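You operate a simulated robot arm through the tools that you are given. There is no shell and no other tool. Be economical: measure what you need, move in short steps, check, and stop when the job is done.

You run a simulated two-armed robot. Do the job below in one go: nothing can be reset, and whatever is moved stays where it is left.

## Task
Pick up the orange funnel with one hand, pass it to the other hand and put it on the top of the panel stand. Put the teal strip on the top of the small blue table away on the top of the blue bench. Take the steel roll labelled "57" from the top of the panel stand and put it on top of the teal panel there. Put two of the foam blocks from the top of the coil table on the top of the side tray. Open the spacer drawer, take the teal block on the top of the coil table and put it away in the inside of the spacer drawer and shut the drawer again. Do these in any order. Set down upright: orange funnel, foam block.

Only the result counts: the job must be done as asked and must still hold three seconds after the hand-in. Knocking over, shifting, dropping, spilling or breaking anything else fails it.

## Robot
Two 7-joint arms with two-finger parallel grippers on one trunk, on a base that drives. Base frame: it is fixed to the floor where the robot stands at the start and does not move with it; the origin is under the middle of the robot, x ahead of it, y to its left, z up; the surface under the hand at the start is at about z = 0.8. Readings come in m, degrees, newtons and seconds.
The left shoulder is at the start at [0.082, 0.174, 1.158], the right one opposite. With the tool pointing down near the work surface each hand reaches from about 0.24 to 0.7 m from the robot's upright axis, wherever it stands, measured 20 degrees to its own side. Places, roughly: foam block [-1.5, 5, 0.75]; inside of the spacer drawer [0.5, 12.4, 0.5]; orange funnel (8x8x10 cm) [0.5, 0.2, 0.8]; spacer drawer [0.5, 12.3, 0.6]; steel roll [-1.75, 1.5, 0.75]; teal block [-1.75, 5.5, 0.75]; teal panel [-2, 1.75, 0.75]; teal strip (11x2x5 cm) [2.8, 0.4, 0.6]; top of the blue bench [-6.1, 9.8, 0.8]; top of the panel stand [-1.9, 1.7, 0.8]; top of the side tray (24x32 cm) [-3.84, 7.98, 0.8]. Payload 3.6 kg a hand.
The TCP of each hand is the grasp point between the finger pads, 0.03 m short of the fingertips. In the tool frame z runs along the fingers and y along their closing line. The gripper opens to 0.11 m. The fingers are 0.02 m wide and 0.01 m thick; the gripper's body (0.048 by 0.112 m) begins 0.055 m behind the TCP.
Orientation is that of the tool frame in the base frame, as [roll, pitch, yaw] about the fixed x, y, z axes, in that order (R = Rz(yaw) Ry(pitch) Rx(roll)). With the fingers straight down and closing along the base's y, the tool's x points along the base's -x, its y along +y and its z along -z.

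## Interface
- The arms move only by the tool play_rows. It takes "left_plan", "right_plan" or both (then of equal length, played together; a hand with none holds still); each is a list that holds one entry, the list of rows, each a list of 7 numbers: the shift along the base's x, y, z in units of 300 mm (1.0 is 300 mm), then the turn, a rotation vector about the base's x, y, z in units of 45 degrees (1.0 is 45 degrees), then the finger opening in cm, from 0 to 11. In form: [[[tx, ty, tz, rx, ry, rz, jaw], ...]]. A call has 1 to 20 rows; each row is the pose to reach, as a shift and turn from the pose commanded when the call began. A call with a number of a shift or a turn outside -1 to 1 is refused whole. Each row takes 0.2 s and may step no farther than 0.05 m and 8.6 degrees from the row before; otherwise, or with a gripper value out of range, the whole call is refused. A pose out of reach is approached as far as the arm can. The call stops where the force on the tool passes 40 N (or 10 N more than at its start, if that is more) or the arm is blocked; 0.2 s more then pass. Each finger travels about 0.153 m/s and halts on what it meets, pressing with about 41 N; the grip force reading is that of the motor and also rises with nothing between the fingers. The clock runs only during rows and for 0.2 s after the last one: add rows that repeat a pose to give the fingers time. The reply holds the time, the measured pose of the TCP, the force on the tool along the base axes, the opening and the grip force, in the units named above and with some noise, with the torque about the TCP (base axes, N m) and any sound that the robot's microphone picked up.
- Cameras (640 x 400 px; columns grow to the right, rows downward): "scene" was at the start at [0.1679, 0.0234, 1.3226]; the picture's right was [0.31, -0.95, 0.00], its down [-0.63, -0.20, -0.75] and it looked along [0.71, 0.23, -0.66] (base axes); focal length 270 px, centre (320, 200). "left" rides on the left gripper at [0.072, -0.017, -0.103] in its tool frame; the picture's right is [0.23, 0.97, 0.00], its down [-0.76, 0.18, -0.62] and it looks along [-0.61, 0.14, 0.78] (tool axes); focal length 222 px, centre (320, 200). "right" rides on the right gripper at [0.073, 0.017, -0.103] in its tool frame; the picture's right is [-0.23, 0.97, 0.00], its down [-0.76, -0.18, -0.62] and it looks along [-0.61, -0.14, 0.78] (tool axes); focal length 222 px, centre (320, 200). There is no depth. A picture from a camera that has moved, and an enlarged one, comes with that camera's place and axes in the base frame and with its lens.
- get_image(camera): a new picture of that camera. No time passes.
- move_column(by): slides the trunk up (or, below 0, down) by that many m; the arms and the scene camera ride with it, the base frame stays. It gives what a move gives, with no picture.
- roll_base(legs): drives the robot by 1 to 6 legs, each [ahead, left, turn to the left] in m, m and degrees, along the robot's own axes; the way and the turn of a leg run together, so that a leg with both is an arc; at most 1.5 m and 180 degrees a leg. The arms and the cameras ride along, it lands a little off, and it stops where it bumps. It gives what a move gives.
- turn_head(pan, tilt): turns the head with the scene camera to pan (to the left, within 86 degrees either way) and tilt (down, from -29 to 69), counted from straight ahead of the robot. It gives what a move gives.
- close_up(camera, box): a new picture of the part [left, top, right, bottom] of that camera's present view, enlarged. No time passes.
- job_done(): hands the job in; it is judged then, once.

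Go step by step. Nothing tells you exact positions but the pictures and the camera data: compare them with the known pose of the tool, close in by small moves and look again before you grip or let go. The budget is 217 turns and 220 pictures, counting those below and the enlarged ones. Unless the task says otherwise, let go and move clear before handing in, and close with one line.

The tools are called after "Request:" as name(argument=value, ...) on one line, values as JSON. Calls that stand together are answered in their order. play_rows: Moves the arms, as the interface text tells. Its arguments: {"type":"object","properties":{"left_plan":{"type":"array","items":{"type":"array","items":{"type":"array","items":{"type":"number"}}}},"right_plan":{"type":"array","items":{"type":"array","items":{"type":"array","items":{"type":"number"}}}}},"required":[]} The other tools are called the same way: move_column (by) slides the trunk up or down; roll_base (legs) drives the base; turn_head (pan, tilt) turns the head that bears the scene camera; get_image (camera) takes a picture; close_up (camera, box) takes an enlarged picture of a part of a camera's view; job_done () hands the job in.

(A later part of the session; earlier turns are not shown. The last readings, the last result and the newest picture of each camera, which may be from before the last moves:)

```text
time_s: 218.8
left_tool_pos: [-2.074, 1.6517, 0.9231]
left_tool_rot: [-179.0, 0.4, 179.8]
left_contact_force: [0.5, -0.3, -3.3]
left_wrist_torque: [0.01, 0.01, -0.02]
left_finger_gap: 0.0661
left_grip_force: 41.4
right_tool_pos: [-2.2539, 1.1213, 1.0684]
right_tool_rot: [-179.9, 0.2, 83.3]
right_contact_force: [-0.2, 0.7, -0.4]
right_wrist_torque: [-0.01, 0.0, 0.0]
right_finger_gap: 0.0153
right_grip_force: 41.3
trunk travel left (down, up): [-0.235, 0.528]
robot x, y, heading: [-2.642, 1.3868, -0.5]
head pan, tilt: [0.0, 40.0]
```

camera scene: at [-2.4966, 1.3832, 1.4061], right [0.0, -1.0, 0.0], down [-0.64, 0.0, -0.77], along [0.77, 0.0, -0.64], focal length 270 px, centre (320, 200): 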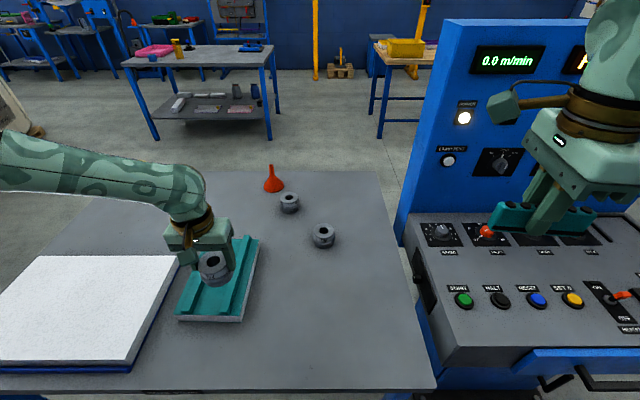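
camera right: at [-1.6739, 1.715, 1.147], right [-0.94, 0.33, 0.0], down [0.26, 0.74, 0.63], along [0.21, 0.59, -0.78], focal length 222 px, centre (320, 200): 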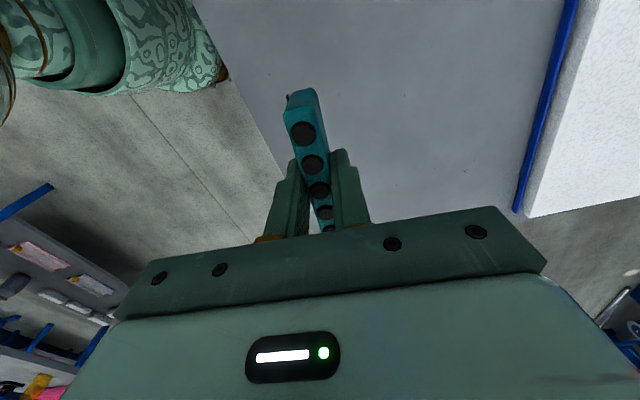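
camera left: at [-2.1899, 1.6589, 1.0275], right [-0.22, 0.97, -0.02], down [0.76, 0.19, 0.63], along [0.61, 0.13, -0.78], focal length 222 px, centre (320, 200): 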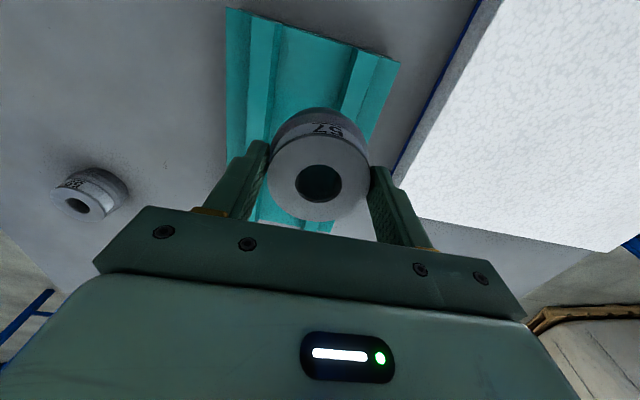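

Reached above the groove. I check alignment.

Request:
play_rows(left_plan=[[[0, -0.005, -0.08, 0, 0, 0, 5], [0, -0.01, -0.15, 0, 0, 0, 5], [0, -0.01, -0.15, 0, 0, 0, 5]]])

Request:
get_image(camera="left")

Request:
close_up(camera="scene", box=[130, 180, 290, 300])

```text
time_s: 219.6
left_tool_pos: [-2.0743, 1.6467, 0.8785]
left_tool_rot: [-179.0, 0.4, 179.7]
left_contact_force: [0.4, -0.8, -4.0]
left_wrist_torque: [-0.04, 0.03, -0.01]
left_finger_gap: 0.0662
left_grip_force: 40.8
right_tool_pos: [-2.2531, 1.1207, 1.069]
right_tool_rot: [-179.9, 0.2, 83.2]
right_contact_force: [0.7, 0.3, -1.3]
right_wrist_torque: [0.0, -0.01, -0.01]
right_finger_gap: 0.0156
right_grip_force: 40.6
trunk travel left (down, up): [-0.235, 0.528]
robot x, y, heading: [-2.6392, 1.3854, -0.3]
head pan, tilt: [0.0, 40.0]
```

```text
135 pictures are left
camera left: at [-2.1495, 1.6315, 0.981], right [-0.22, 0.97, -0.02], down [0.76, 0.19, 0.63], along [0.61, 0.13, -0.78], focal length 222 px, centre (320, 200)
```

left: 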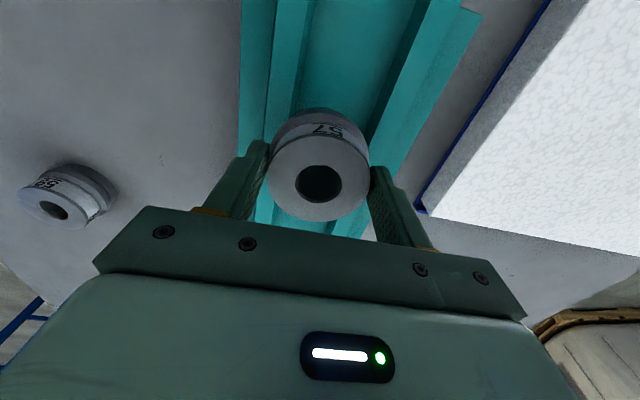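

```text
3.33 times, centred on (210, 240) of scene
camera zoom: at [-2.4461, 1.3842, 1.2834], right [0.0, -1.0, 0.0], down [-0.64, 0.0, -0.77], along [0.77, 0.0, -0.64], focal length 901 px, centre (687, 67)
```

zoom: 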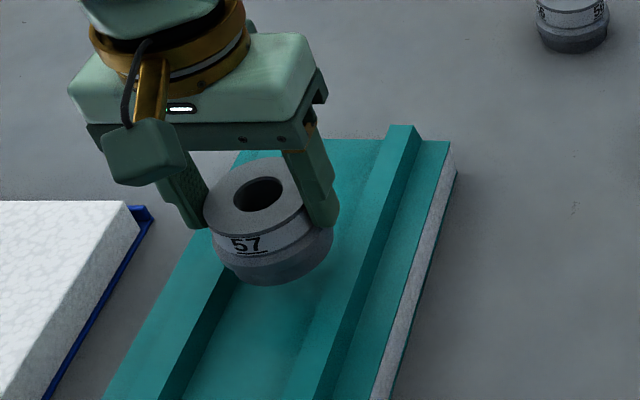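

Alignment looks right to within a few mm (groove centre y≈1.650). I lower gently to contact.

Request:
play_rows(left_plan=[[[0, 0.012, -0.03, 0, 0, 0, 5], [0, 0.012, -0.055, 0, 0, 0, 5], [0, 0.012, -0.065, 0, 0, 0, 5], [0, 0.012, -0.075, 0, 0, 0, 5], [0, 0.012, -0.085, 0, 0, 0, 5]]])

Request:
close_up(camera="scene", box=[130, 180, 290, 300])

```text
time_s: 220.8
left_tool_pos: [-2.076, 1.6507, 0.8575]
left_tool_rot: [-179.0, 0.9, -180.0]
left_contact_force: [1.3, 7.1, 34.3]
left_wrist_torque: [-0.69, 0.03, 0.04]
left_finger_gap: 0.0665
left_grip_force: 41.5
right_tool_pos: [-2.2549, 1.1222, 1.0704]
right_tool_rot: [179.8, 0.3, 83.4]
right_contact_force: [-0.7, 0.0, 0.3]
right_wrist_torque: [-0.03, 0.0, 0.02]
right_finger_gap: 0.0152
right_grip_force: 40.9
trunk travel left (down, up): [-0.235, 0.528]
robot x, y, heading: [-2.6384, 1.387, -0.3]
head pan, tilt: [0.0, 40.0]
```

```text
3.33 times, centred on (210, 240) of scene
camera zoom: at [-2.4495, 1.3843, 1.2844], right [0.0, -1.0, 0.0], down [-0.64, 0.0, -0.77], along [0.77, 0.0, -0.64], focal length 901 px, centre (687, 67)
```

zoom: 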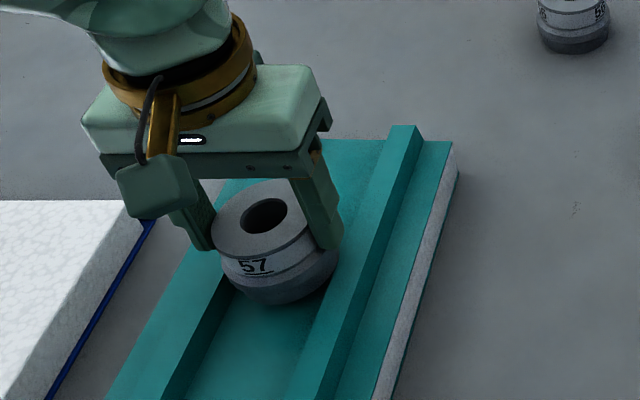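

The contact is on the −y ridge, so the roll needs to go a few mm toward +y. I ease up, shift, and lower again.

Request:
play_rows(left_plan=[[[0, 0, 0.025, 0, 0, 0, 5], [0, 0.012, 0.025, 0, 0, 0, 5], [0, 0.012, 0.012, 0, 0, 0, 5], [0, 0.012, 0.006, 0, 0, 0, 5], [0, 0.012, 0, 0, 0, 0, 5], [0, 0.012, 0, 0, 0, 0, 5]]])

```text
time_s: 222.2
left_tool_pos: [-2.0753, 1.6539, 0.8534]
left_tool_rot: [-179.0, 0.4, 179.9]
left_contact_force: [0.1, 0.3, -2.4]
left_wrist_torque: [0.0, 0.01, -0.01]
left_finger_gap: 0.0664
left_grip_force: 41.1
right_tool_pos: [-2.2523, 1.1208, 1.0697]
right_tool_rot: [-179.9, 0.2, 83.3]
right_contact_force: [0.6, -0.2, -0.2]
right_wrist_torque: [-0.01, 0.0, 0.0]
right_finger_gap: 0.0154
right_grip_force: 41.0
trunk travel left (down, up): [-0.235, 0.528]
robot x, y, heading: [-2.6353, 1.3877, -0.1]
head pan, tilt: [0.0, 40.0]
```

It now slips between the ridges. I keep lowering gently.

Request:
play_rows(left_plan=[[[0, 0, -0.01, 0, 0, 0, 5], [0, 0, -0.02, 0, 0, 0, 5], [0, 0, -0.03, 0, 0, 0, 5], [0, 0, -0.03, 0, 0, 0, 5]]])

Request:
close_up(camera="scene", box=[130, 180, 290, 300])

```text
time_s: 223.2
left_tool_pos: [-2.0769, 1.6544, 0.8474]
left_tool_rot: [-179.1, 0.9, 179.7]
left_contact_force: [0.8, 5.8, 26.3]
left_wrist_torque: [-0.28, -0.06, -0.28]
left_finger_gap: 0.0663
left_grip_force: 40.6
right_tool_pos: [-2.2544, 1.121, 1.0707]
right_tool_rot: [180.0, 0.1, 83.5]
right_contact_force: [1.4, 0.9, -1.2]
right_wrist_torque: [0.01, 0.01, 0.04]
right_finger_gap: 0.015
right_grip_force: 40.9
trunk travel left (down, up): [-0.235, 0.528]
robot x, y, heading: [-2.6408, 1.3907, -0.4]
head pan, tilt: [0.0, 40.0]
```

```text
3.33 times, centred on (210, 240) of scene
camera zoom: at [-2.4487, 1.3837, 1.2841], right [0.0, -1.0, 0.0], down [-0.64, 0.0, -0.77], along [0.77, 0.0, -0.64], focal length 901 px, centre (687, 67)
```

zoom: 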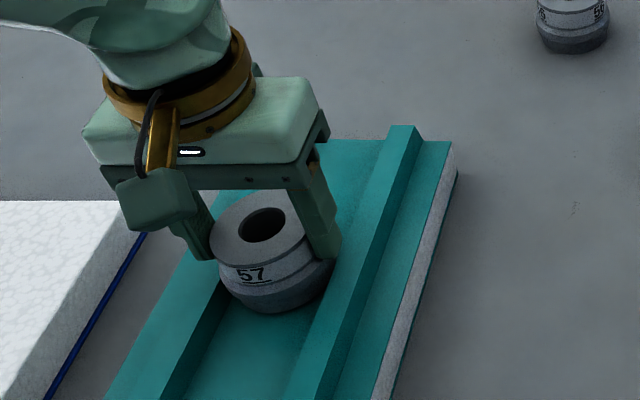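

Request:
play_rows(left_plan=[[[0, 0, 0.02, 0, 0, 0, 5], [0, 0.007, 0.02, 0, 0, 0, 5], [0, 0.007, 0.008, 0, 0, 0, 5], [0, 0.007, 0, 0, 0, 0, 5], [0, 0.007, -0.008, 0, 0, 0, 5], [0, 0.007, -0.008, 0, 0, 0, 5]]])

```text
time_s: 224.8
left_tool_pos: [-2.077, 1.655, 0.8455]
left_tool_rot: [-179.0, 0.9, 179.8]
left_contact_force: [-12.2, -0.8, 21.8]
left_wrist_torque: [-0.06, 0.67, -0.34]
left_finger_gap: 0.0663
left_grip_force: 41.5
right_tool_pos: [-2.2554, 1.1212, 1.0702]
right_tool_rot: [179.9, 0.1, 83.3]
right_contact_force: [0.4, -0.5, -0.7]
right_wrist_torque: [-0.02, 0.01, 0.04]
right_finger_gap: 0.0153
right_grip_force: 41.0
trunk travel left (down, up): [-0.235, 0.528]
robot x, y, heading: [-2.6357, 1.388, -0.1]
head pan, tilt: [0.0, 40.0]
stopped in row 6 (left hand): the force on the tool passed its limit at 40 N (the readings are from after the stop); the commanded pose is now the measured one
```

Seated evenly now. Ease, release and lift.

Request:
play_rows(left_plan=[[[0, 0, 0.006, 0, 0, 0, 5], [0, 0, 0.006, 0, 0, 0, 7.5], [0, 0, 0.006, 0, 0, 0, 9.5], [0, 0, 0.006, 0, 0, 0, 9.5], [0, 0, 0.1, 0, 0, 0, 9.5], [0, 0, 0.24, 0, 0, 0, 9.5], [0, 0, 0.38, 0, 0, 0, 9.5], [0, 0, 0.52, 0, 0, 0, 9.5]]])

Request:
get_image(camera="scene")

Request:
close_up(camera="scene", box=[130, 180, 290, 300])

```text
time_s: 226.6
left_tool_pos: [-2.0741, 1.6569, 1.0007]
left_tool_rot: [-179.0, 0.7, 179.8]
left_contact_force: [0.6, 0.5, 0.5]
left_wrist_torque: [0.0, 0.0, -0.01]
left_finger_gap: 0.0948
left_grip_force: 0.0
right_tool_pos: [-2.2537, 1.121, 1.0693]
right_tool_rot: [-179.9, 0.2, 83.3]
right_contact_force: [-0.4, 0.9, -1.0]
right_wrist_torque: [0.0, 0.0, 0.03]
right_finger_gap: 0.0153
right_grip_force: 41.1
trunk travel left (down, up): [-0.235, 0.528]
robot x, y, heading: [-2.6387, 1.3903, -0.5]
head pan, tilt: [0.0, 40.0]
```

```text
131 pictures are left
camera scene: at [-2.447, 1.3839, 1.2835], right [0.0, -1.0, 0.0], down [-0.64, 0.0, -0.77], along [0.77, 0.0, -0.64], focal length 270 px, centre (320, 200)
```

scene: 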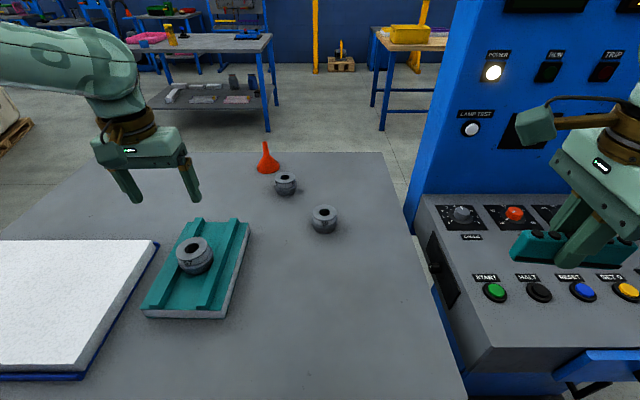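

```text
3.33 times, centred on (210, 240) of scene
camera zoom: at [-2.447, 1.3839, 1.2835], right [0.0, -1.0, 0.0], down [-0.64, 0.0, -0.77], along [0.77, 0.0, -0.64], focal length 901 px, centre (687, 67)
```

zoom: 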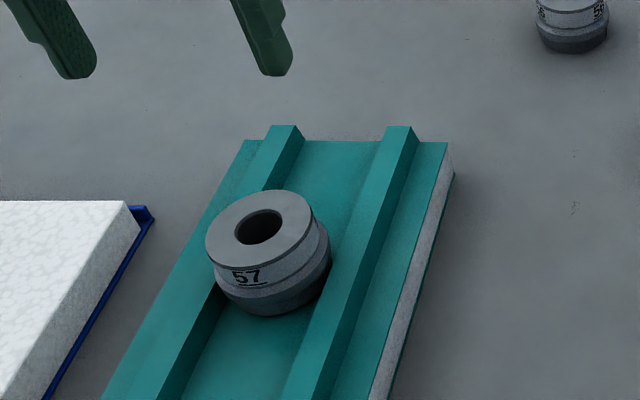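

Roll 57 sits in the groove. Now I retrace through the gap and head toward the coil table.

Request:
move_column(by=0.12)

Request:
roll_base(legs=[[-0.3, 0, 0.3], [0, 1.28, 0], [1.2, 0, 0], [1.05, 0, 0], [0, 0, 90]])

Request:
turn_head(pan=15, tilt=20)

Request:
get_image(camera="scene")

```text
time_s: 228.1
left_tool_pos: [-2.0739, 1.6583, 1.1181]
left_tool_rot: [-179.0, 0.6, 179.8]
left_contact_force: [1.1, -0.4, -0.8]
left_wrist_torque: [-0.03, 0.01, -0.03]
left_finger_gap: 0.0957
left_grip_force: 0.1
right_tool_pos: [-2.2522, 1.1212, 1.1882]
right_tool_rot: [-180.0, 0.2, 83.3]
right_contact_force: [-0.2, 0.7, -0.3]
right_wrist_torque: [-0.02, 0.0, 0.03]
right_finger_gap: 0.0152
right_grip_force: 41.2
trunk travel left (down, up): [-0.355, 0.408]
robot x, y, heading: [-2.6357, 1.3857, -0.3]
head pan, tilt: [0.0, 40.0]
```

```text
time_s: 250.6
left_tool_pos: [-0.9433, 3.27, 1.1184]
left_tool_rot: [-179.0, 0.7, -91.0]
left_contact_force: [0.0, 0.1, -0.8]
left_wrist_torque: [-0.02, -0.07, 0.01]
left_finger_gap: 0.095
left_grip_force: 0.1
right_tool_pos: [-0.4121, 3.0831, 1.1887]
right_tool_rot: [-179.9, 0.2, 172.4]
right_contact_force: [-0.6, -0.2, -0.6]
right_wrist_torque: [-0.04, -0.02, 0.03]
right_finger_gap: 0.0154
right_grip_force: 41.4
trunk travel left (down, up): [-0.355, 0.408]
robot x, y, heading: [-0.6844, 2.6981, 88.5]
head pan, tilt: [0.0, 40.0]
```

```text
time_s: 251.4
left_tool_pos: [-0.943, 3.27, 1.1189]
left_tool_rot: [-179.1, 0.7, -91.1]
left_contact_force: [0.4, -1.0, -0.2]
left_wrist_torque: [-0.01, -0.03, 0.0]
left_finger_gap: 0.095
left_grip_force: 0.0
right_tool_pos: [-0.4117, 3.082, 1.1887]
right_tool_rot: [-179.9, 0.2, 172.5]
right_contact_force: [0.5, -0.2, -1.1]
right_wrist_torque: [-0.02, 0.01, -0.03]
right_finger_gap: 0.0154
right_grip_force: 41.2
trunk travel left (down, up): [-0.355, 0.408]
robot x, y, heading: [-0.6857, 2.7015, 88.8]
head pan, tilt: [15.0, 20.0]
```

```text
129 pictures are left
camera scene: at [-0.7075, 2.8476, 1.4375], right [0.97, 0.24, 0.0], down [0.08, -0.33, -0.94], along [-0.22, 0.91, -0.34], focal length 270 px, centre (320, 200)
```

scene: 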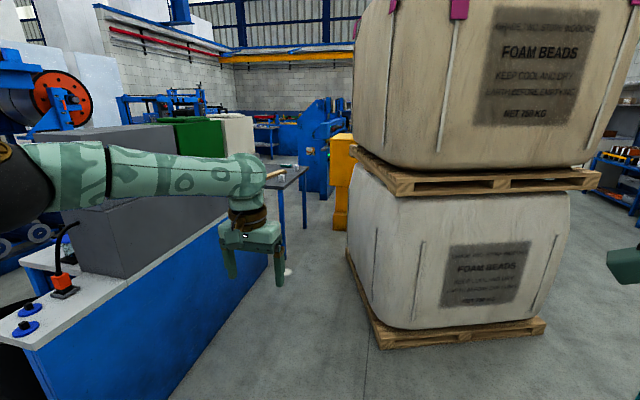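

Between the desk with tall grey boxes and the big-bag pallet there's a corridor about 0.87 m wide. I'll stretch both arms forward to be narrow, raise the trunk, and move up for a better look at the coil table.

Request:
play_rows(right_plan=[[[-0.05, 0.14, 0, 0, 0, 0, 1], [-0.1, 0.28, 0, 0, 0, 0, 1], [-0.15, 0.42, 0, 0, 0, 0, 1], [-0.2, 0.56, 0, 0, 0, 0, 1], [-0.24, 0.7, 0, 0, 0, 0, 1]]], left_plan=[[[0.03, 0.03, 0, 0, 0, 0, 9.5], [0.06, 0.06, 0, 0, 0, 0, 9.5], [0.1, 0.1, 0, 0, 0, 0, 9.5], [0.13, 0.13, 0, 0, 0, 0, 9.5], [0.16, 0.16, 0, 0, 0, 0, 9.5]]])

Request:
move_column(by=0.2)

Request:
roll_base(legs=[[0.75, 0.5, 1.2]])

Request:
turn_head(pan=10, tilt=25)

Request:
get_image(camera="scene")

Request:
turn_head(pan=60, tilt=35)

Request:
get_image(camera="scene")

```text
time_s: 252.6
left_tool_pos: [-0.9187, 3.2854, 1.1205]
left_tool_rot: [-178.9, 0.7, -91.1]
left_contact_force: [1.7, -0.6, -0.5]
left_wrist_torque: [0.03, -0.03, -0.03]
left_finger_gap: 0.0951
left_grip_force: 0.0
left hand out of reach, approached as far as the arm can: row 3, 4, 5
right_tool_pos: [-0.4846, 3.2913, 1.1896]
right_tool_rot: [-179.9, 0.4, 172.5]
right_contact_force: [-0.3, 0.6, -0.4]
right_wrist_torque: [-0.04, 0.01, 0.04]
right_finger_gap: 0.0149
right_grip_force: 40.6
trunk travel left (down, up): [-0.355, 0.408]
robot x, y, heading: [-0.6882, 2.7038, 89.2]
head pan, tilt: [15.0, 20.0]
```

```text
time_s: 254.8
left_tool_pos: [-0.9185, 3.2612, 1.3675]
left_tool_rot: [-179.0, 5.8, -91.1]
left_contact_force: [1.0, 0.1, -1.3]
left_wrist_torque: [0.01, 0.01, -0.04]
left_finger_gap: 0.0951
left_grip_force: 0.0
right_tool_pos: [-0.4845, 3.293, 1.3895]
right_tool_rot: [-179.9, 0.2, 172.3]
right_contact_force: [0.1, -0.9, -1.1]
right_wrist_torque: [-0.02, 0.0, 0.02]
right_finger_gap: 0.0151
right_grip_force: 40.5
trunk travel left (down, up): [-0.555, 0.208]
robot x, y, heading: [-0.6817, 2.7045, 88.7]
head pan, tilt: [15.0, 20.0]
```

```text
time_s: 259.6
left_tool_pos: [-1.4145, 4.0178, 1.3682]
left_tool_rot: [-178.9, 5.7, -89.9]
left_contact_force: [0.2, 0.2, 1.3]
left_wrist_torque: [0.02, -0.03, -0.01]
left_finger_gap: 0.095
left_grip_force: 0.1
right_tool_pos: [-0.9819, 4.0585, 1.3888]
right_tool_rot: [-179.9, 0.2, 173.6]
right_contact_force: [0.1, 0.3, -0.7]
right_wrist_torque: [-0.02, 0.02, 0.0]
right_finger_gap: 0.0151
right_grip_force: 41.2
trunk travel left (down, up): [-0.555, 0.208]
robot x, y, heading: [-1.1678, 3.4598, 90.0]
head pan, tilt: [15.0, 20.0]
```

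```text
time_s: 260.2
left_tool_pos: [-1.4141, 4.0172, 1.3674]
left_tool_rot: [-178.9, 5.8, -89.9]
left_contact_force: [0.6, 0.8, 0.2]
left_wrist_torque: [0.04, 0.01, -0.03]
left_finger_gap: 0.095
left_grip_force: 0.0
right_tool_pos: [-0.9816, 4.0586, 1.3879]
right_tool_rot: [-179.9, 0.1, 173.5]
right_contact_force: [0.3, 0.3, 0.0]
right_wrist_torque: [0.01, -0.04, 0.02]
right_finger_gap: 0.0152
right_grip_force: 40.7
trunk travel left (down, up): [-0.555, 0.208]
robot x, y, heading: [-1.1692, 3.4691, 90.1]
head pan, tilt: [10.0, 25.0]
```

```text
128 pictures are left
camera scene: at [-1.1876, 3.5686, 1.6309], right [0.98, 0.17, 0.0], down [0.07, -0.42, -0.91], along [-0.16, 0.89, -0.42], focal length 270 px, centre (320, 200)
```

scene: 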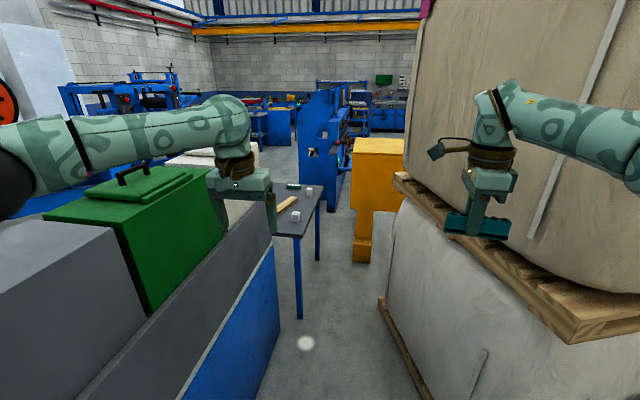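

```text
time_s: 261.4
left_tool_pos: [-1.4144, 4.0175, 1.3662]
left_tool_rot: [-178.9, 5.8, -89.9]
left_contact_force: [0.2, 0.5, -0.4]
left_wrist_torque: [0.01, 0.04, -0.01]
left_finger_gap: 0.095
left_grip_force: 0.0
right_tool_pos: [-0.9813, 4.0595, 1.3894]
right_tool_rot: [-179.9, 0.1, 173.6]
right_contact_force: [-0.1, 0.9, -0.8]
right_wrist_torque: [0.01, 0.02, 0.0]
right_finger_gap: 0.0154
right_grip_force: 40.9
trunk travel left (down, up): [-0.555, 0.208]
robot x, y, heading: [-1.1719, 3.4633, 90.1]
head pan, tilt: [60.0, 35.0]
```

```text
127 pictures are left
camera scene: at [-1.2477, 3.5217, 1.6152], right [0.5, 0.87, 0.0], down [0.5, -0.29, -0.82], along [-0.71, 0.41, -0.57], focal length 270 px, centre (320, 200)
```

scene: 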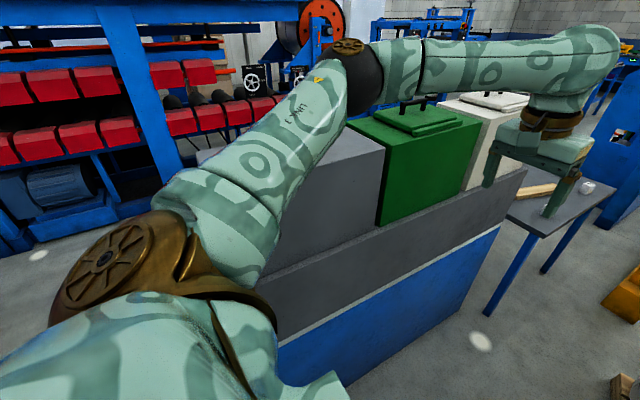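

The corridor narrows to ~0.5 m beside the coil table, so I shouldn't squeeze in from here. The coil table looks reachable from its −x side, so I go back, through the gap, and look north from there.

Request:
roll_base(legs=[[-0.84, 0, 0], [0, 0.9, 0], [0, 0.9, 0]])

Request:
turn_head(pan=0, tilt=20)

Request:
get_image(camera="scene")

```text
time_s: 274.5
left_tool_pos: [-3.1849, 3.1909, 1.367]
left_tool_rot: [-178.9, 5.8, -90.8]
left_contact_force: [0.0, 0.5, -0.5]
left_wrist_torque: [-0.04, 0.0, 0.03]
left_finger_gap: 0.0949
left_grip_force: 0.0
right_tool_pos: [-2.7502, 3.2251, 1.389]
right_tool_rot: [-179.8, 0.3, 172.7]
right_contact_force: [-0.3, -0.3, -0.8]
right_wrist_torque: [0.02, 0.01, 0.01]
right_finger_gap: 0.0151
right_grip_force: 40.8
trunk travel left (down, up): [-0.555, 0.208]
robot x, y, heading: [-2.9472, 2.6361, 89.5]
head pan, tilt: [60.0, 35.0]
```

```text
time_s: 275.8
left_tool_pos: [-3.1839, 3.1922, 1.3676]
left_tool_rot: [-179.0, 5.8, -90.8]
left_contact_force: [0.1, -0.1, -0.5]
left_wrist_torque: [0.01, 0.01, 0.04]
left_finger_gap: 0.0949
left_grip_force: 0.1
right_tool_pos: [-2.7509, 3.2242, 1.3885]
right_tool_rot: [-179.8, 0.1, 172.8]
right_contact_force: [0.5, -0.1, -0.8]
right_wrist_torque: [-0.02, 0.02, 0.02]
right_finger_gap: 0.0154
right_grip_force: 40.9
trunk travel left (down, up): [-0.555, 0.208]
robot x, y, heading: [-2.9493, 2.6365, 89.3]
head pan, tilt: [0.0, 20.0]
```

```text
126 pictures are left
camera scene: at [-2.9485, 2.7405, 1.639], right [1.0, -0.01, 0.0], down [0.0, -0.34, -0.94], along [0.01, 0.94, -0.34], focal length 270 px, centre (320, 200)
```

scene: 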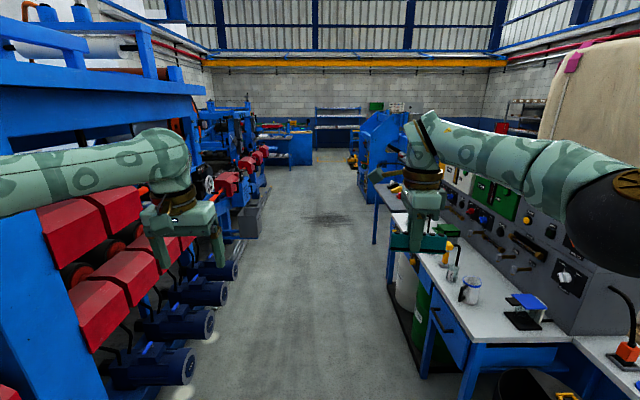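

A wide clear aisle leads north, with the coil table on the right past the desk. I drive up and turn to face it.

Request:
roll_base(legs=[[1.4, 0, 0.6], [1.25, 0, 0], [0, 0, -90]])

Request:
turn_head(pan=0, tilt=40)

Request:
get_image(camera="scene")

```text
time_s: 292.6
left_tool_pos: [-2.3757, 5.4922, 1.3673]
left_tool_rot: [-178.9, 5.7, 177.0]
left_contact_force: [0.1, 0.2, -0.8]
left_wrist_torque: [-0.02, -0.01, 0.03]
left_finger_gap: 0.0951
left_grip_force: 0.1
right_tool_pos: [-2.3583, 5.059, 1.3882]
right_tool_rot: [-179.9, 0.2, 80.6]
right_contact_force: [0.2, -0.4, -0.3]
right_wrist_torque: [0.02, -0.01, 0.02]
right_finger_gap: 0.0151
right_grip_force: 41.1
trunk travel left (down, up): [-0.555, 0.208]
robot x, y, heading: [-2.9453, 5.2796, -2.8]
head pan, tilt: [0.0, 20.0]
```

```text
time_s: 293.4
left_tool_pos: [-2.3749, 5.4934, 1.3669]
left_tool_rot: [-178.9, 5.8, 176.9]
left_contact_force: [0.3, 0.8, -0.4]
left_wrist_torque: [0.0, 0.0, -0.02]
left_finger_gap: 0.095
left_grip_force: 0.0
right_tool_pos: [-2.3575, 5.0589, 1.3894]
right_tool_rot: [-179.9, 0.1, 80.5]
right_contact_force: [-0.2, 0.3, -0.8]
right_wrist_torque: [0.01, -0.02, -0.02]
right_finger_gap: 0.0154
right_grip_force: 40.8
trunk travel left (down, up): [-0.555, 0.208]
robot x, y, heading: [-2.942, 5.281, -3.2]
head pan, tilt: [0.0, 40.0]
```

```text
125 pictures are left
camera scene: at [-2.842, 5.2704, 1.6077], right [-0.05, -1.0, 0.0], down [-0.64, 0.03, -0.77], along [0.77, -0.04, -0.64], focal length 270 px, centre (320, 200)
```

scene: 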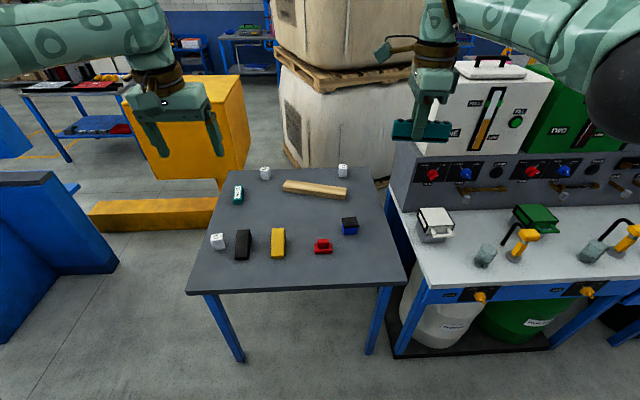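

I see three white foam cubes (near-left at about (−2.08, 5.65)), the teal block at (−1.775, 5.625) and other blocks. I'll take the near-left foam with the left hand first; zooming in for shape.

Request:
close_up(camera="scene", box=[190, 160, 302, 270])

Request:
roll_base(legs=[[0, 0, 3.1], [0.3, 0.17, 0]])

Request:
move_column(by=-0.3)

Request:
turn_head(pan=20, tilt=45)

Request:
get_image(camera="scene")

Request:
get_image(camera="left")

```text
3.64 times, centred on (246, 215) of scene
camera zoom: at [-2.842, 5.2704, 1.6077], right [-0.05, -1.0, 0.0], down [-0.64, 0.03, -0.77], along [0.77, -0.04, -0.64], focal length 983 px, centre (589, 146)
```

zoom: 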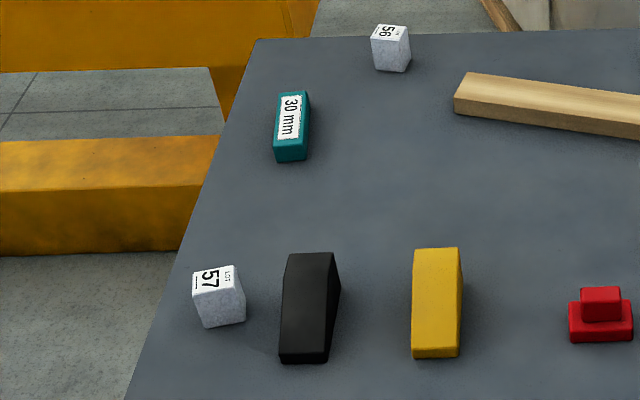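

```text
time_s: 296.1
left_tool_pos: [-2.0836, 5.6946, 1.3665]
left_tool_rot: [-178.9, 5.8, -179.9]
left_contact_force: [0.4, -0.2, -0.9]
left_wrist_torque: [0.0, -0.04, -0.01]
left_finger_gap: 0.095
left_grip_force: 0.0
right_tool_pos: [-2.0422, 5.2616, 1.3886]
right_tool_rot: [-179.9, 0.2, 83.5]
right_contact_force: [-0.4, 0.4, -0.6]
right_wrist_torque: [0.0, 0.02, 0.0]
right_finger_gap: 0.0154
right_grip_force: 41.5
trunk travel left (down, up): [-0.555, 0.208]
robot x, y, heading: [-2.6394, 5.4516, -0.0]
head pan, tilt: [0.0, 40.0]
```

```text
time_s: 299.1
left_tool_pos: [-2.0835, 5.6938, 1.0678]
left_tool_rot: [-178.9, 5.9, -179.8]
left_contact_force: [0.5, -0.7, -0.5]
left_wrist_torque: [0.0, -0.02, -0.01]
left_finger_gap: 0.0949
left_grip_force: 0.1
right_tool_pos: [-2.0426, 5.2613, 1.0897]
right_tool_rot: [179.9, 0.1, 83.6]
right_contact_force: [0.5, -0.3, -0.5]
right_wrist_torque: [0.02, -0.03, 0.0]
right_finger_gap: 0.0155
right_grip_force: 41.5
trunk travel left (down, up): [-0.255, 0.508]
robot x, y, heading: [-2.6394, 5.4499, 0.1]
head pan, tilt: [0.0, 40.0]
```

```text
time_s: 299.9
left_tool_pos: [-2.0843, 5.6941, 1.0681]
left_tool_rot: [-179.0, 5.9, -179.9]
left_contact_force: [0.9, 0.3, 0.2]
left_wrist_torque: [-0.02, -0.01, 0.01]
left_finger_gap: 0.0947
left_grip_force: 0.0
right_tool_pos: [-2.0428, 5.2606, 1.0878]
right_tool_rot: [-179.9, 0.3, 83.7]
right_contact_force: [0.8, 0.5, -0.3]
right_wrist_torque: [0.0, -0.01, 0.02]
right_finger_gap: 0.0151
right_grip_force: 41.1
trunk travel left (down, up): [-0.255, 0.508]
robot x, y, heading: [-2.6388, 5.4471, 0.0]
head pan, tilt: [20.0, 45.0]
```

```text
123 pictures are left
camera scene: at [-2.464, 5.4739, 1.2968], right [0.34, -0.94, 0.0], down [-0.66, -0.24, -0.71], along [0.66, 0.24, -0.71], focal length 270 px, centre (320, 200)
```

scene: 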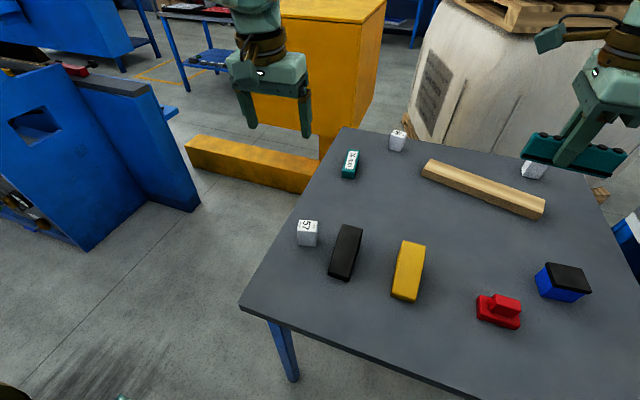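

```text
122 pictures are left
camera left: at [-2.1665, 5.6786, 1.1618], right [-0.23, 0.97, -0.04], down [0.69, 0.19, 0.69], along [0.68, 0.13, -0.72], focal length 222 px, centre (320, 200)
```

left: 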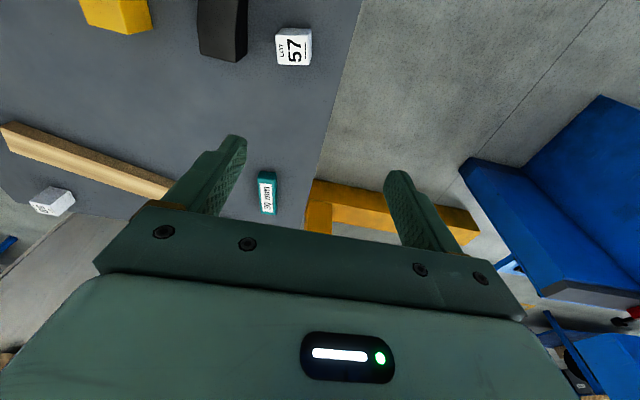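

Foam "57" is at about (−2.098, 5.641), a ~4.5 cm cube. I bring the left hand above it.

Request:
play_rows(left_plan=[[[-0.02, -0.06, -0.1, 0, 0.07, 0, 8], [-0.04, -0.12, -0.2, 0, 0.131, 0, 7.5], [-0.047, -0.177, -0.3, 0, 0.131, 0, 7.5], [-0.047, -0.177, -0.42, 0, 0.131, 0, 7.5], [-0.047, -0.177, -0.42, 0, 0.131, 0, 7.5]]])

Request:
get_image(camera="left")

Request:
close_up(camera="scene", box=[240, 180, 368, 260])

```text
time_s: 301.1
left_tool_pos: [-2.0976, 5.6378, 0.9419]
left_tool_rot: [-179.0, -0.1, -179.9]
left_contact_force: [0.3, -1.1, 0.6]
left_wrist_torque: [-0.01, -0.01, -0.03]
left_finger_gap: 0.075
left_grip_force: 0.0
right_tool_pos: [-2.0424, 5.2608, 1.0879]
right_tool_rot: [-179.9, 0.3, 83.6]
right_contact_force: [0.7, -0.3, -0.9]
right_wrist_torque: [0.0, 0.03, -0.01]
right_finger_gap: 0.0152
right_grip_force: 40.7
trunk travel left (down, up): [-0.255, 0.508]
robot x, y, heading: [-2.6367, 5.4527, -0.1]
head pan, tilt: [20.0, 45.0]
```

```text
121 pictures are left
camera left: at [-2.1709, 5.6228, 1.0462], right [-0.23, 0.97, -0.02], down [0.76, 0.19, 0.62], along [0.61, 0.13, -0.79], focal length 222 px, centre (320, 200)
```

left: 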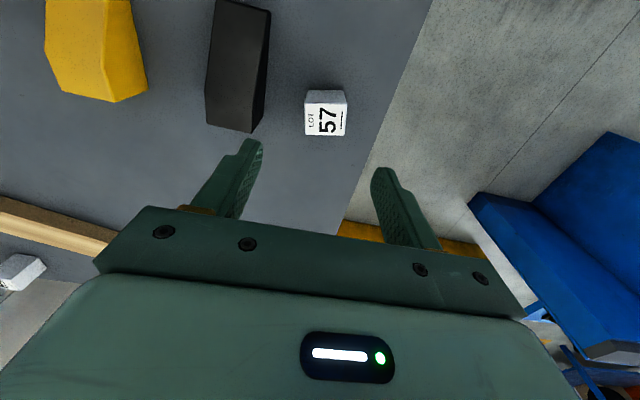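

```text
5.00 times, centred on (304, 220) of scene
camera zoom: at [-2.4643, 5.4738, 1.2969], right [0.34, -0.94, 0.0], down [-0.66, -0.24, -0.71], along [0.66, 0.24, -0.71], focal length 1352 px, centre (400, 100)
```

zoom: 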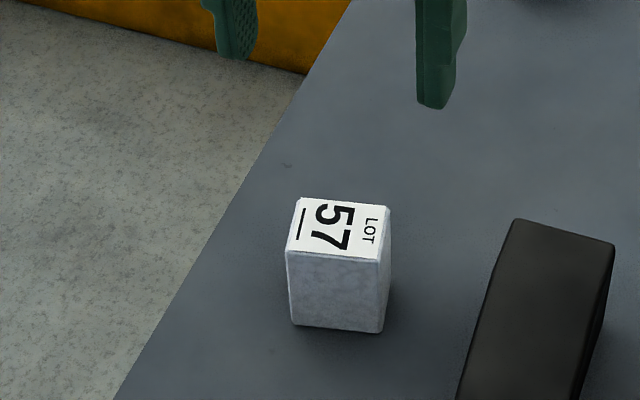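

The cube is rotated about 12.5°, at (−2.091, 5.642). I align and descend.

Request:
play_rows(left_plan=[[[0.01, 0.007, -0.1, 0, 0, 0.14, 7.5], [0.022, 0.014, -0.2, 0, 0, 0.28, 7.5], [0.022, 0.014, -0.32, 0, 0, 0.28, 7.5], [0.022, 0.014, -0.38, 0, 0, 0.28, 7.5], [0.022, 0.014, -0.38, 0, 0, 0.28, 7.5]]])

Request:
get_image(camera="left")

Request:
close_up(camera="scene", box=[240, 180, 368, 260])

```text
time_s: 302.3
left_tool_pos: [-2.1057, 5.6593, 0.8417]
left_tool_rot: [-178.9, 0.0, -167.3]
left_contact_force: [-0.1, -0.3, -0.1]
left_wrist_torque: [-0.03, 0.0, 0.03]
left_finger_gap: 0.0752
left_grip_force: 0.1
left hand out of reach, approached as far as the arm can: row 3, 4, 5
right_tool_pos: [-2.0416, 5.2615, 1.0891]
right_tool_rot: [-180.0, 0.2, 83.6]
right_contact_force: [0.3, -0.3, 0.0]
right_wrist_torque: [0.03, 0.03, 0.03]
right_finger_gap: 0.0153
right_grip_force: 40.8
trunk travel left (down, up): [-0.255, 0.508]
robot x, y, heading: [-2.637, 5.446, 0.0]
head pan, tilt: [20.0, 45.0]
```

```text
119 pictures are left
camera left: at [-2.1742, 5.6292, 0.9434], right [-0.44, 0.9, -0.02], down [0.7, 0.35, 0.62], along [0.56, 0.26, -0.78], focal length 222 px, centre (320, 200)
```

left: 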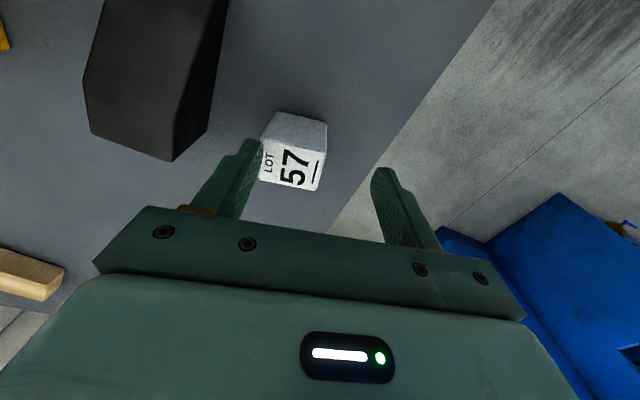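

```text
5.00 times, centred on (304, 220) of scene
camera zoom: at [-2.4641, 5.4739, 1.2968], right [0.34, -0.94, 0.0], down [-0.66, -0.24, -0.71], along [0.66, 0.24, -0.71], focal length 1352 px, centre (400, 100)
```

zoom: 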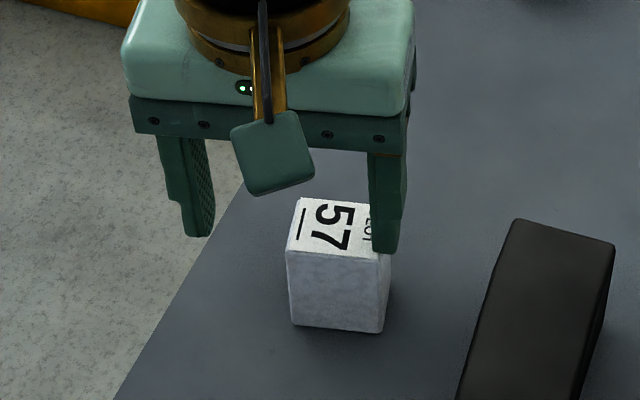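

Out of reach inward again; I raise, shift the base 0.1 m to the right and retry.

Request:
play_rows(left_plan=[[[0, 0, 0.12, 0, 0, 0, 7.5], [0, 0, 0.25, 0, 0, 0, 7.5], [0, 0, 0.25, 0, 0, 0, 7.5]]])

Request:
roll_base(legs=[[0, -0.1, 0]])

Request:
move_column(by=-0.06)

```text
time_s: 303.1
left_tool_pos: [-2.1071, 5.6593, 0.9146]
left_tool_rot: [-179.0, -0.1, -167.3]
left_contact_force: [-0.3, -0.4, -0.2]
left_wrist_torque: [0.02, 0.0, -0.03]
left_finger_gap: 0.0751
left_grip_force: 0.0
right_tool_pos: [-2.0423, 5.2608, 1.0892]
right_tool_rot: [-179.9, 0.2, 83.6]
right_contact_force: [0.0, 0.7, -1.3]
right_wrist_torque: [0.03, 0.01, 0.02]
right_finger_gap: 0.0152
right_grip_force: 41.2
trunk travel left (down, up): [-0.255, 0.508]
robot x, y, heading: [-2.637, 5.4475, -0.1]
head pan, tilt: [20.0, 45.0]
```

```text
time_s: 304.3
left_tool_pos: [-2.1069, 5.5603, 0.9147]
left_tool_rot: [-179.0, 0.0, -167.0]
left_contact_force: [-0.2, 0.4, 0.4]
left_wrist_torque: [0.04, -0.01, -0.01]
left_finger_gap: 0.0751
left_grip_force: 0.1
right_tool_pos: [-2.0415, 5.1607, 1.0895]
right_tool_rot: [-180.0, 0.1, 83.9]
right_contact_force: [-0.3, 0.1, -0.3]
right_wrist_torque: [0.04, -0.01, 0.01]
right_finger_gap: 0.0152
right_grip_force: 40.6
trunk travel left (down, up): [-0.255, 0.508]
robot x, y, heading: [-2.6348, 5.3465, 0.2]
head pan, tilt: [20.0, 45.0]
```

```text
time_s: 305.3
left_tool_pos: [-2.1071, 5.5599, 0.8554]
left_tool_rot: [-178.9, 0.0, -167.0]
left_contact_force: [0.3, 0.1, -0.1]
left_wrist_torque: [0.0, 0.01, 0.0]
left_finger_gap: 0.075
left_grip_force: 0.0
right_tool_pos: [-2.0427, 5.1624, 1.0295]
right_tool_rot: [180.0, 0.1, 83.8]
right_contact_force: [0.0, 0.4, 0.1]
right_wrist_torque: [0.02, -0.06, -0.03]
right_finger_gap: 0.0155
right_grip_force: 41.0
trunk travel left (down, up): [-0.195, 0.568]
robot x, y, heading: [-2.6398, 5.3488, 0.3]
head pan, tilt: [20.0, 45.0]
```

Request:
play_rows(left_plan=[[[0.01, 0.03, 0.1, 0, 0, 0, 7.5], [0.03, 0.14, 0.12, 0, 0, 0, 7.5], [0.053, 0.273, 0.12, 0, 0, 0, 7.5], [0.053, 0.273, 0.05, 0, 0, 0, 7.5], [0.053, 0.273, 0.05, 0, 0, 0, 7.5]]])

Request:
get_image(camera="left")

Request:
get_image(camera="scene")

```text
time_s: 306.5
left_tool_pos: [-2.0915, 5.646, 0.8693]
left_tool_rot: [-178.9, -0.1, -167.0]
left_contact_force: [0.7, 0.2, 0.6]
left_wrist_torque: [0.05, 0.02, 0.02]
left_finger_gap: 0.0752
left_grip_force: 0.3
right_tool_pos: [-2.0416, 5.1615, 1.0301]
right_tool_rot: [-179.9, 0.3, 83.9]
right_contact_force: [-0.7, 0.3, -0.1]
right_wrist_torque: [0.0, -0.01, 0.04]
right_finger_gap: 0.0151
right_grip_force: 41.0
trunk travel left (down, up): [-0.195, 0.568]
robot x, y, heading: [-2.6376, 5.3457, 0.1]
head pan, tilt: [20.0, 45.0]
```

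```text
117 pictures are left
camera left: at [-2.1592, 5.6149, 0.9708], right [-0.44, 0.9, -0.02], down [0.7, 0.36, 0.62], along [0.56, 0.26, -0.79], focal length 222 px, centre (320, 200)
```

left: 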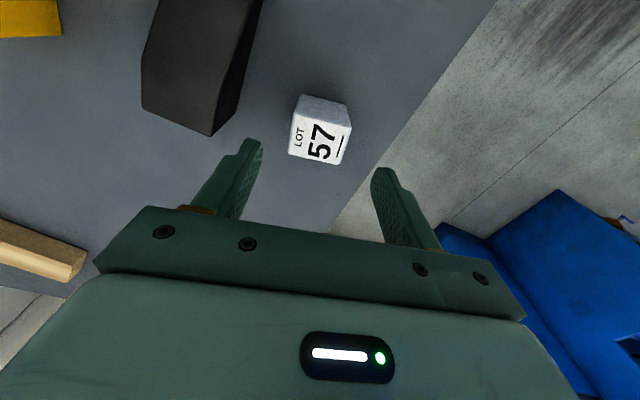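

```text
116 pictures are left
camera scene: at [-2.4335, 5.3738, 1.2346], right [0.35, -0.94, 0.0], down [-0.66, -0.25, -0.71], along [0.66, 0.24, -0.71], focal length 270 px, centre (320, 200)
```

scene: 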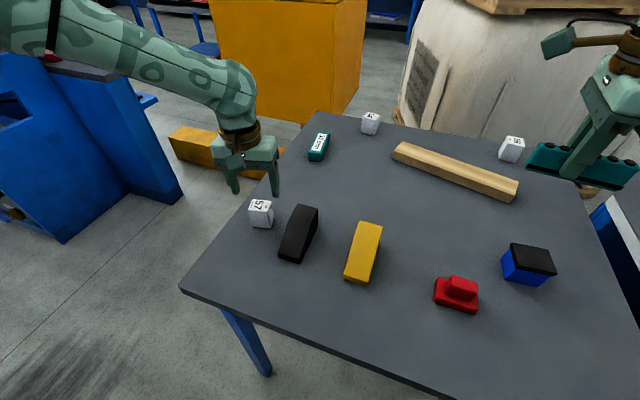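

Centred. Descend and grip.

Request:
play_rows(left_plan=[[[-0.002, -0.002, -0.1, 0, 0, 0.04, 7.5], [-0.003, -0.003, -0.2, 0, 0, 0.06, 7.5], [-0.003, -0.003, -0.258, 0, 0, 0.06, 7.5], [-0.003, -0.003, -0.258, 0, 0, 0.06, 7.5]]])

Request:
play_rows(left_plan=[[[0, 0, 0, 0, 0, 0, 5], [0, 0, 0, 0, 0, 0, 3], [0, 0, 0, 0, 0, 0, 3], [0, 0, 0, 0, 0, 0, 3]]])

Request:
get_image(camera="left")

```text
time_s: 307.5
left_tool_pos: [-2.0932, 5.6438, 0.7922]
left_tool_rot: [-179.0, -0.1, -164.3]
left_contact_force: [-0.1, -0.1, -0.8]
left_wrist_torque: [0.03, 0.02, 0.0]
left_finger_gap: 0.0749
left_grip_force: 0.1
right_tool_pos: [-2.0411, 5.1618, 1.0286]
right_tool_rot: [-179.9, 0.1, 83.9]
right_contact_force: [0.8, 0.2, -0.5]
right_wrist_torque: [0.03, -0.01, 0.02]
right_finger_gap: 0.0153
right_grip_force: 41.0
trunk travel left (down, up): [-0.195, 0.568]
robot x, y, heading: [-2.638, 5.3401, 0.2]
head pan, tilt: [20.0, 45.0]
```

```text
time_s: 308.5
left_tool_pos: [-2.0939, 5.6432, 0.7929]
left_tool_rot: [-179.1, -0.1, -164.3]
left_contact_force: [-0.3, 0.4, 0.0]
left_wrist_torque: [-0.01, -0.01, 0.0]
left_finger_gap: 0.0443
left_grip_force: 41.0
right_tool_pos: [-2.0409, 5.1627, 1.0296]
right_tool_rot: [-179.8, 0.2, 83.9]
right_contact_force: [-0.2, 0.2, 0.0]
right_wrist_torque: [-0.01, 0.03, 0.03]
right_finger_gap: 0.0152
right_grip_force: 40.9
trunk travel left (down, up): [-0.195, 0.568]
robot x, y, heading: [-2.6372, 5.3489, 0.2]
head pan, tilt: [20.0, 45.0]
```

```text
115 pictures are left
camera left: at [-2.1597, 5.6091, 0.8947], right [-0.48, 0.88, -0.02], down [0.68, 0.39, 0.62], along [0.55, 0.29, -0.79], focal length 222 px, centre (320, 200)
```

left: 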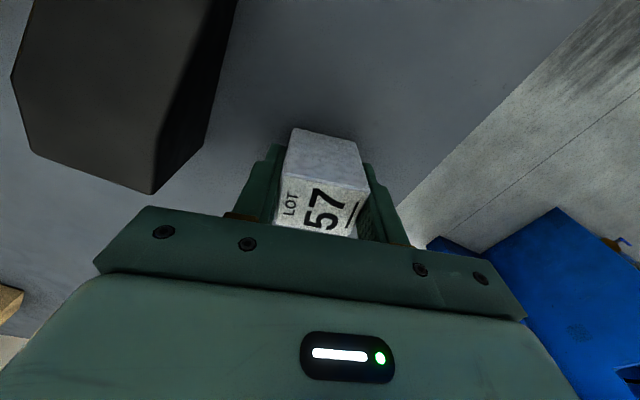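

Foam held. I lift, back into the aisle, turn north and look for the side tray.

Request:
play_rows(left_plan=[[[0, 0, 0.12, 0, 0, 0, 3], [0, 0, 0.26, 0, 0, 0, 3], [0, 0, 0.4, 0, 0, 0, 3], [0, 0, 0.54, 0, 0, 0, 3], [0, 0, 0.68, 0, 0, 0, 3], [0, 0, 0.8, 0, 0, 0, 3]]])

Request:
move_column(by=0.14)

Request:
roll_base(legs=[[-0.35, 0, 0], [0, 0, 90]])

Request:
turn_head(pan=0, tilt=20)

Request:
get_image(camera="scene")

```text
time_s: 309.9
left_tool_pos: [-2.0906, 5.6432, 1.0352]
left_tool_rot: [-178.9, -0.1, -164.4]
left_contact_force: [-0.3, 0.6, 0.3]
left_wrist_torque: [-0.01, 0.0, 0.01]
left_finger_gap: 0.0442
left_grip_force: 40.8
right_tool_pos: [-2.0409, 5.1607, 1.0304]
right_tool_rot: [-179.9, 0.3, 83.7]
right_contact_force: [-0.8, -0.4, -0.3]
right_wrist_torque: [0.01, -0.01, -0.02]
right_finger_gap: 0.015
right_grip_force: 40.9
trunk travel left (down, up): [-0.195, 0.568]
robot x, y, heading: [-2.6373, 5.3485, 0.3]
head pan, tilt: [20.0, 45.0]
```

```text
time_s: 311.6
left_tool_pos: [-2.0921, 5.6422, 1.1718]
left_tool_rot: [-179.0, 0.0, -164.4]
left_contact_force: [0.1, -0.6, -0.1]
left_wrist_torque: [-0.01, -0.02, -0.03]
left_finger_gap: 0.0442
left_grip_force: 40.8
right_tool_pos: [-2.0418, 5.1629, 1.1684]
right_tool_rot: [-179.8, 0.1, 83.9]
right_contact_force: [0.1, -0.3, -0.5]
right_wrist_torque: [0.01, -0.03, 0.02]
right_finger_gap: 0.015
right_grip_force: 41.0
trunk travel left (down, up): [-0.335, 0.428]
robot x, y, heading: [-2.6397, 5.3479, 0.6]
head pan, tilt: [20.0, 45.0]
```

```text
time_s: 317.6
left_tool_pos: [-3.2827, 5.8943, 1.172]
left_tool_rot: [-179.0, -0.1, -75.2]
left_contact_force: [0.0, -0.3, -0.9]
left_wrist_torque: [-0.02, -0.01, 0.0]
left_finger_gap: 0.0446
left_grip_force: 41.2
right_tool_pos: [-2.8033, 5.9388, 1.1702]
right_tool_rot: [-179.8, 0.2, 173.0]
right_contact_force: [0.0, 0.2, -1.1]
right_wrist_torque: [0.04, 0.02, -0.02]
right_finger_gap: 0.0151
right_grip_force: 41.1
trunk travel left (down, up): [-0.335, 0.428]
robot x, y, heading: [-3.0003, 5.3455, 89.1]
head pan, tilt: [20.0, 45.0]
```

```text
time_s: 318.5
left_tool_pos: [-3.2837, 5.8951, 1.1713]
left_tool_rot: [-179.0, -0.1, -75.3]
left_contact_force: [-0.4, -0.1, -0.4]
left_wrist_torque: [0.01, 0.0, 0.02]
left_finger_gap: 0.0442
left_grip_force: 40.9
right_tool_pos: [-2.8028, 5.9387, 1.1679]
right_tool_rot: [-179.9, 0.2, 172.9]
right_contact_force: [0.4, -0.3, -0.9]
right_wrist_torque: [0.0, 0.0, 0.01]
right_finger_gap: 0.0154
right_grip_force: 41.4
trunk travel left (down, up): [-0.335, 0.428]
robot x, y, heading: [-2.9977, 5.3465, 89.8]
head pan, tilt: [0.0, 20.0]
```

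```text
114 pictures are left
camera scene: at [-2.998, 5.5015, 1.4172], right [1.0, -0.01, 0.0], down [0.0, -0.34, -0.94], along [0.01, 0.94, -0.34], focal length 270 px, centre (320, 200)
```

scene: 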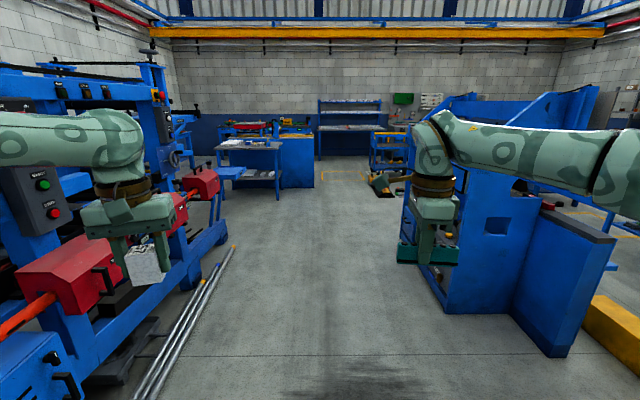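

I can see the tray spot ahead on the left (blue shelf near (−3.84, 7.98)). I drive up and turn to face it.

Request:
roll_base(legs=[[1.3, 0, 0], [1.3, 0, 0], [0, 0, 90]])

Request:
turn_head(pan=0, tilt=30)

Request:
get_image(camera="scene")

```text
time_s: 335.1
left_tool_pos: [-3.5216, 7.6431, 1.1715]
left_tool_rot: [-179.0, -0.1, 18.3]
left_contact_force: [-0.3, -0.2, -0.9]
left_wrist_torque: [0.04, 0.0, -0.01]
left_finger_gap: 0.0441
left_grip_force: 41.3
right_tool_pos: [-3.5954, 8.1198, 1.1693]
right_tool_rot: [-179.9, 0.2, -93.5]
right_contact_force: [-0.2, 0.6, 0.3]
right_wrist_torque: [0.01, -0.04, -0.01]
right_finger_gap: 0.015
right_grip_force: 41.0
trunk travel left (down, up): [-0.335, 0.428]
robot x, y, heading: [-2.9888, 7.9593, -177.3]
head pan, tilt: [0.0, 20.0]
```

```text
time_s: 335.9
left_tool_pos: [-3.5218, 7.6425, 1.1722]
left_tool_rot: [-178.9, 0.0, 18.3]
left_contact_force: [-0.5, 0.1, -0.1]
left_wrist_torque: [-0.03, 0.02, -0.03]
left_finger_gap: 0.0443
left_grip_force: 40.6
right_tool_pos: [-3.596, 8.1202, 1.1687]
right_tool_rot: [-179.9, 0.2, -93.6]
right_contact_force: [-0.4, 0.2, -0.3]
right_wrist_torque: [-0.02, 0.0, -0.01]
right_finger_gap: 0.0154
right_grip_force: 41.0
trunk travel left (down, up): [-0.335, 0.428]
robot x, y, heading: [-2.9912, 7.9637, -177.0]
head pan, tilt: [0.0, 30.0]
```

```text
113 pictures are left
camera scene: at [-3.1484, 7.9509, 1.4012], right [-0.05, 1.0, 0.0], down [0.5, 0.03, -0.87], along [-0.86, -0.04, -0.5], focal length 270 px, centre (320, 200)
```

scene: 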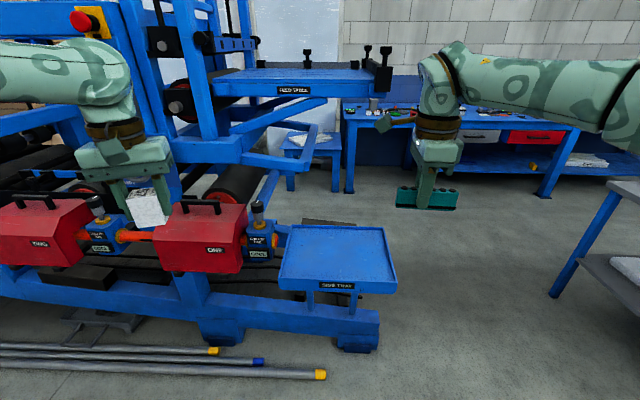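

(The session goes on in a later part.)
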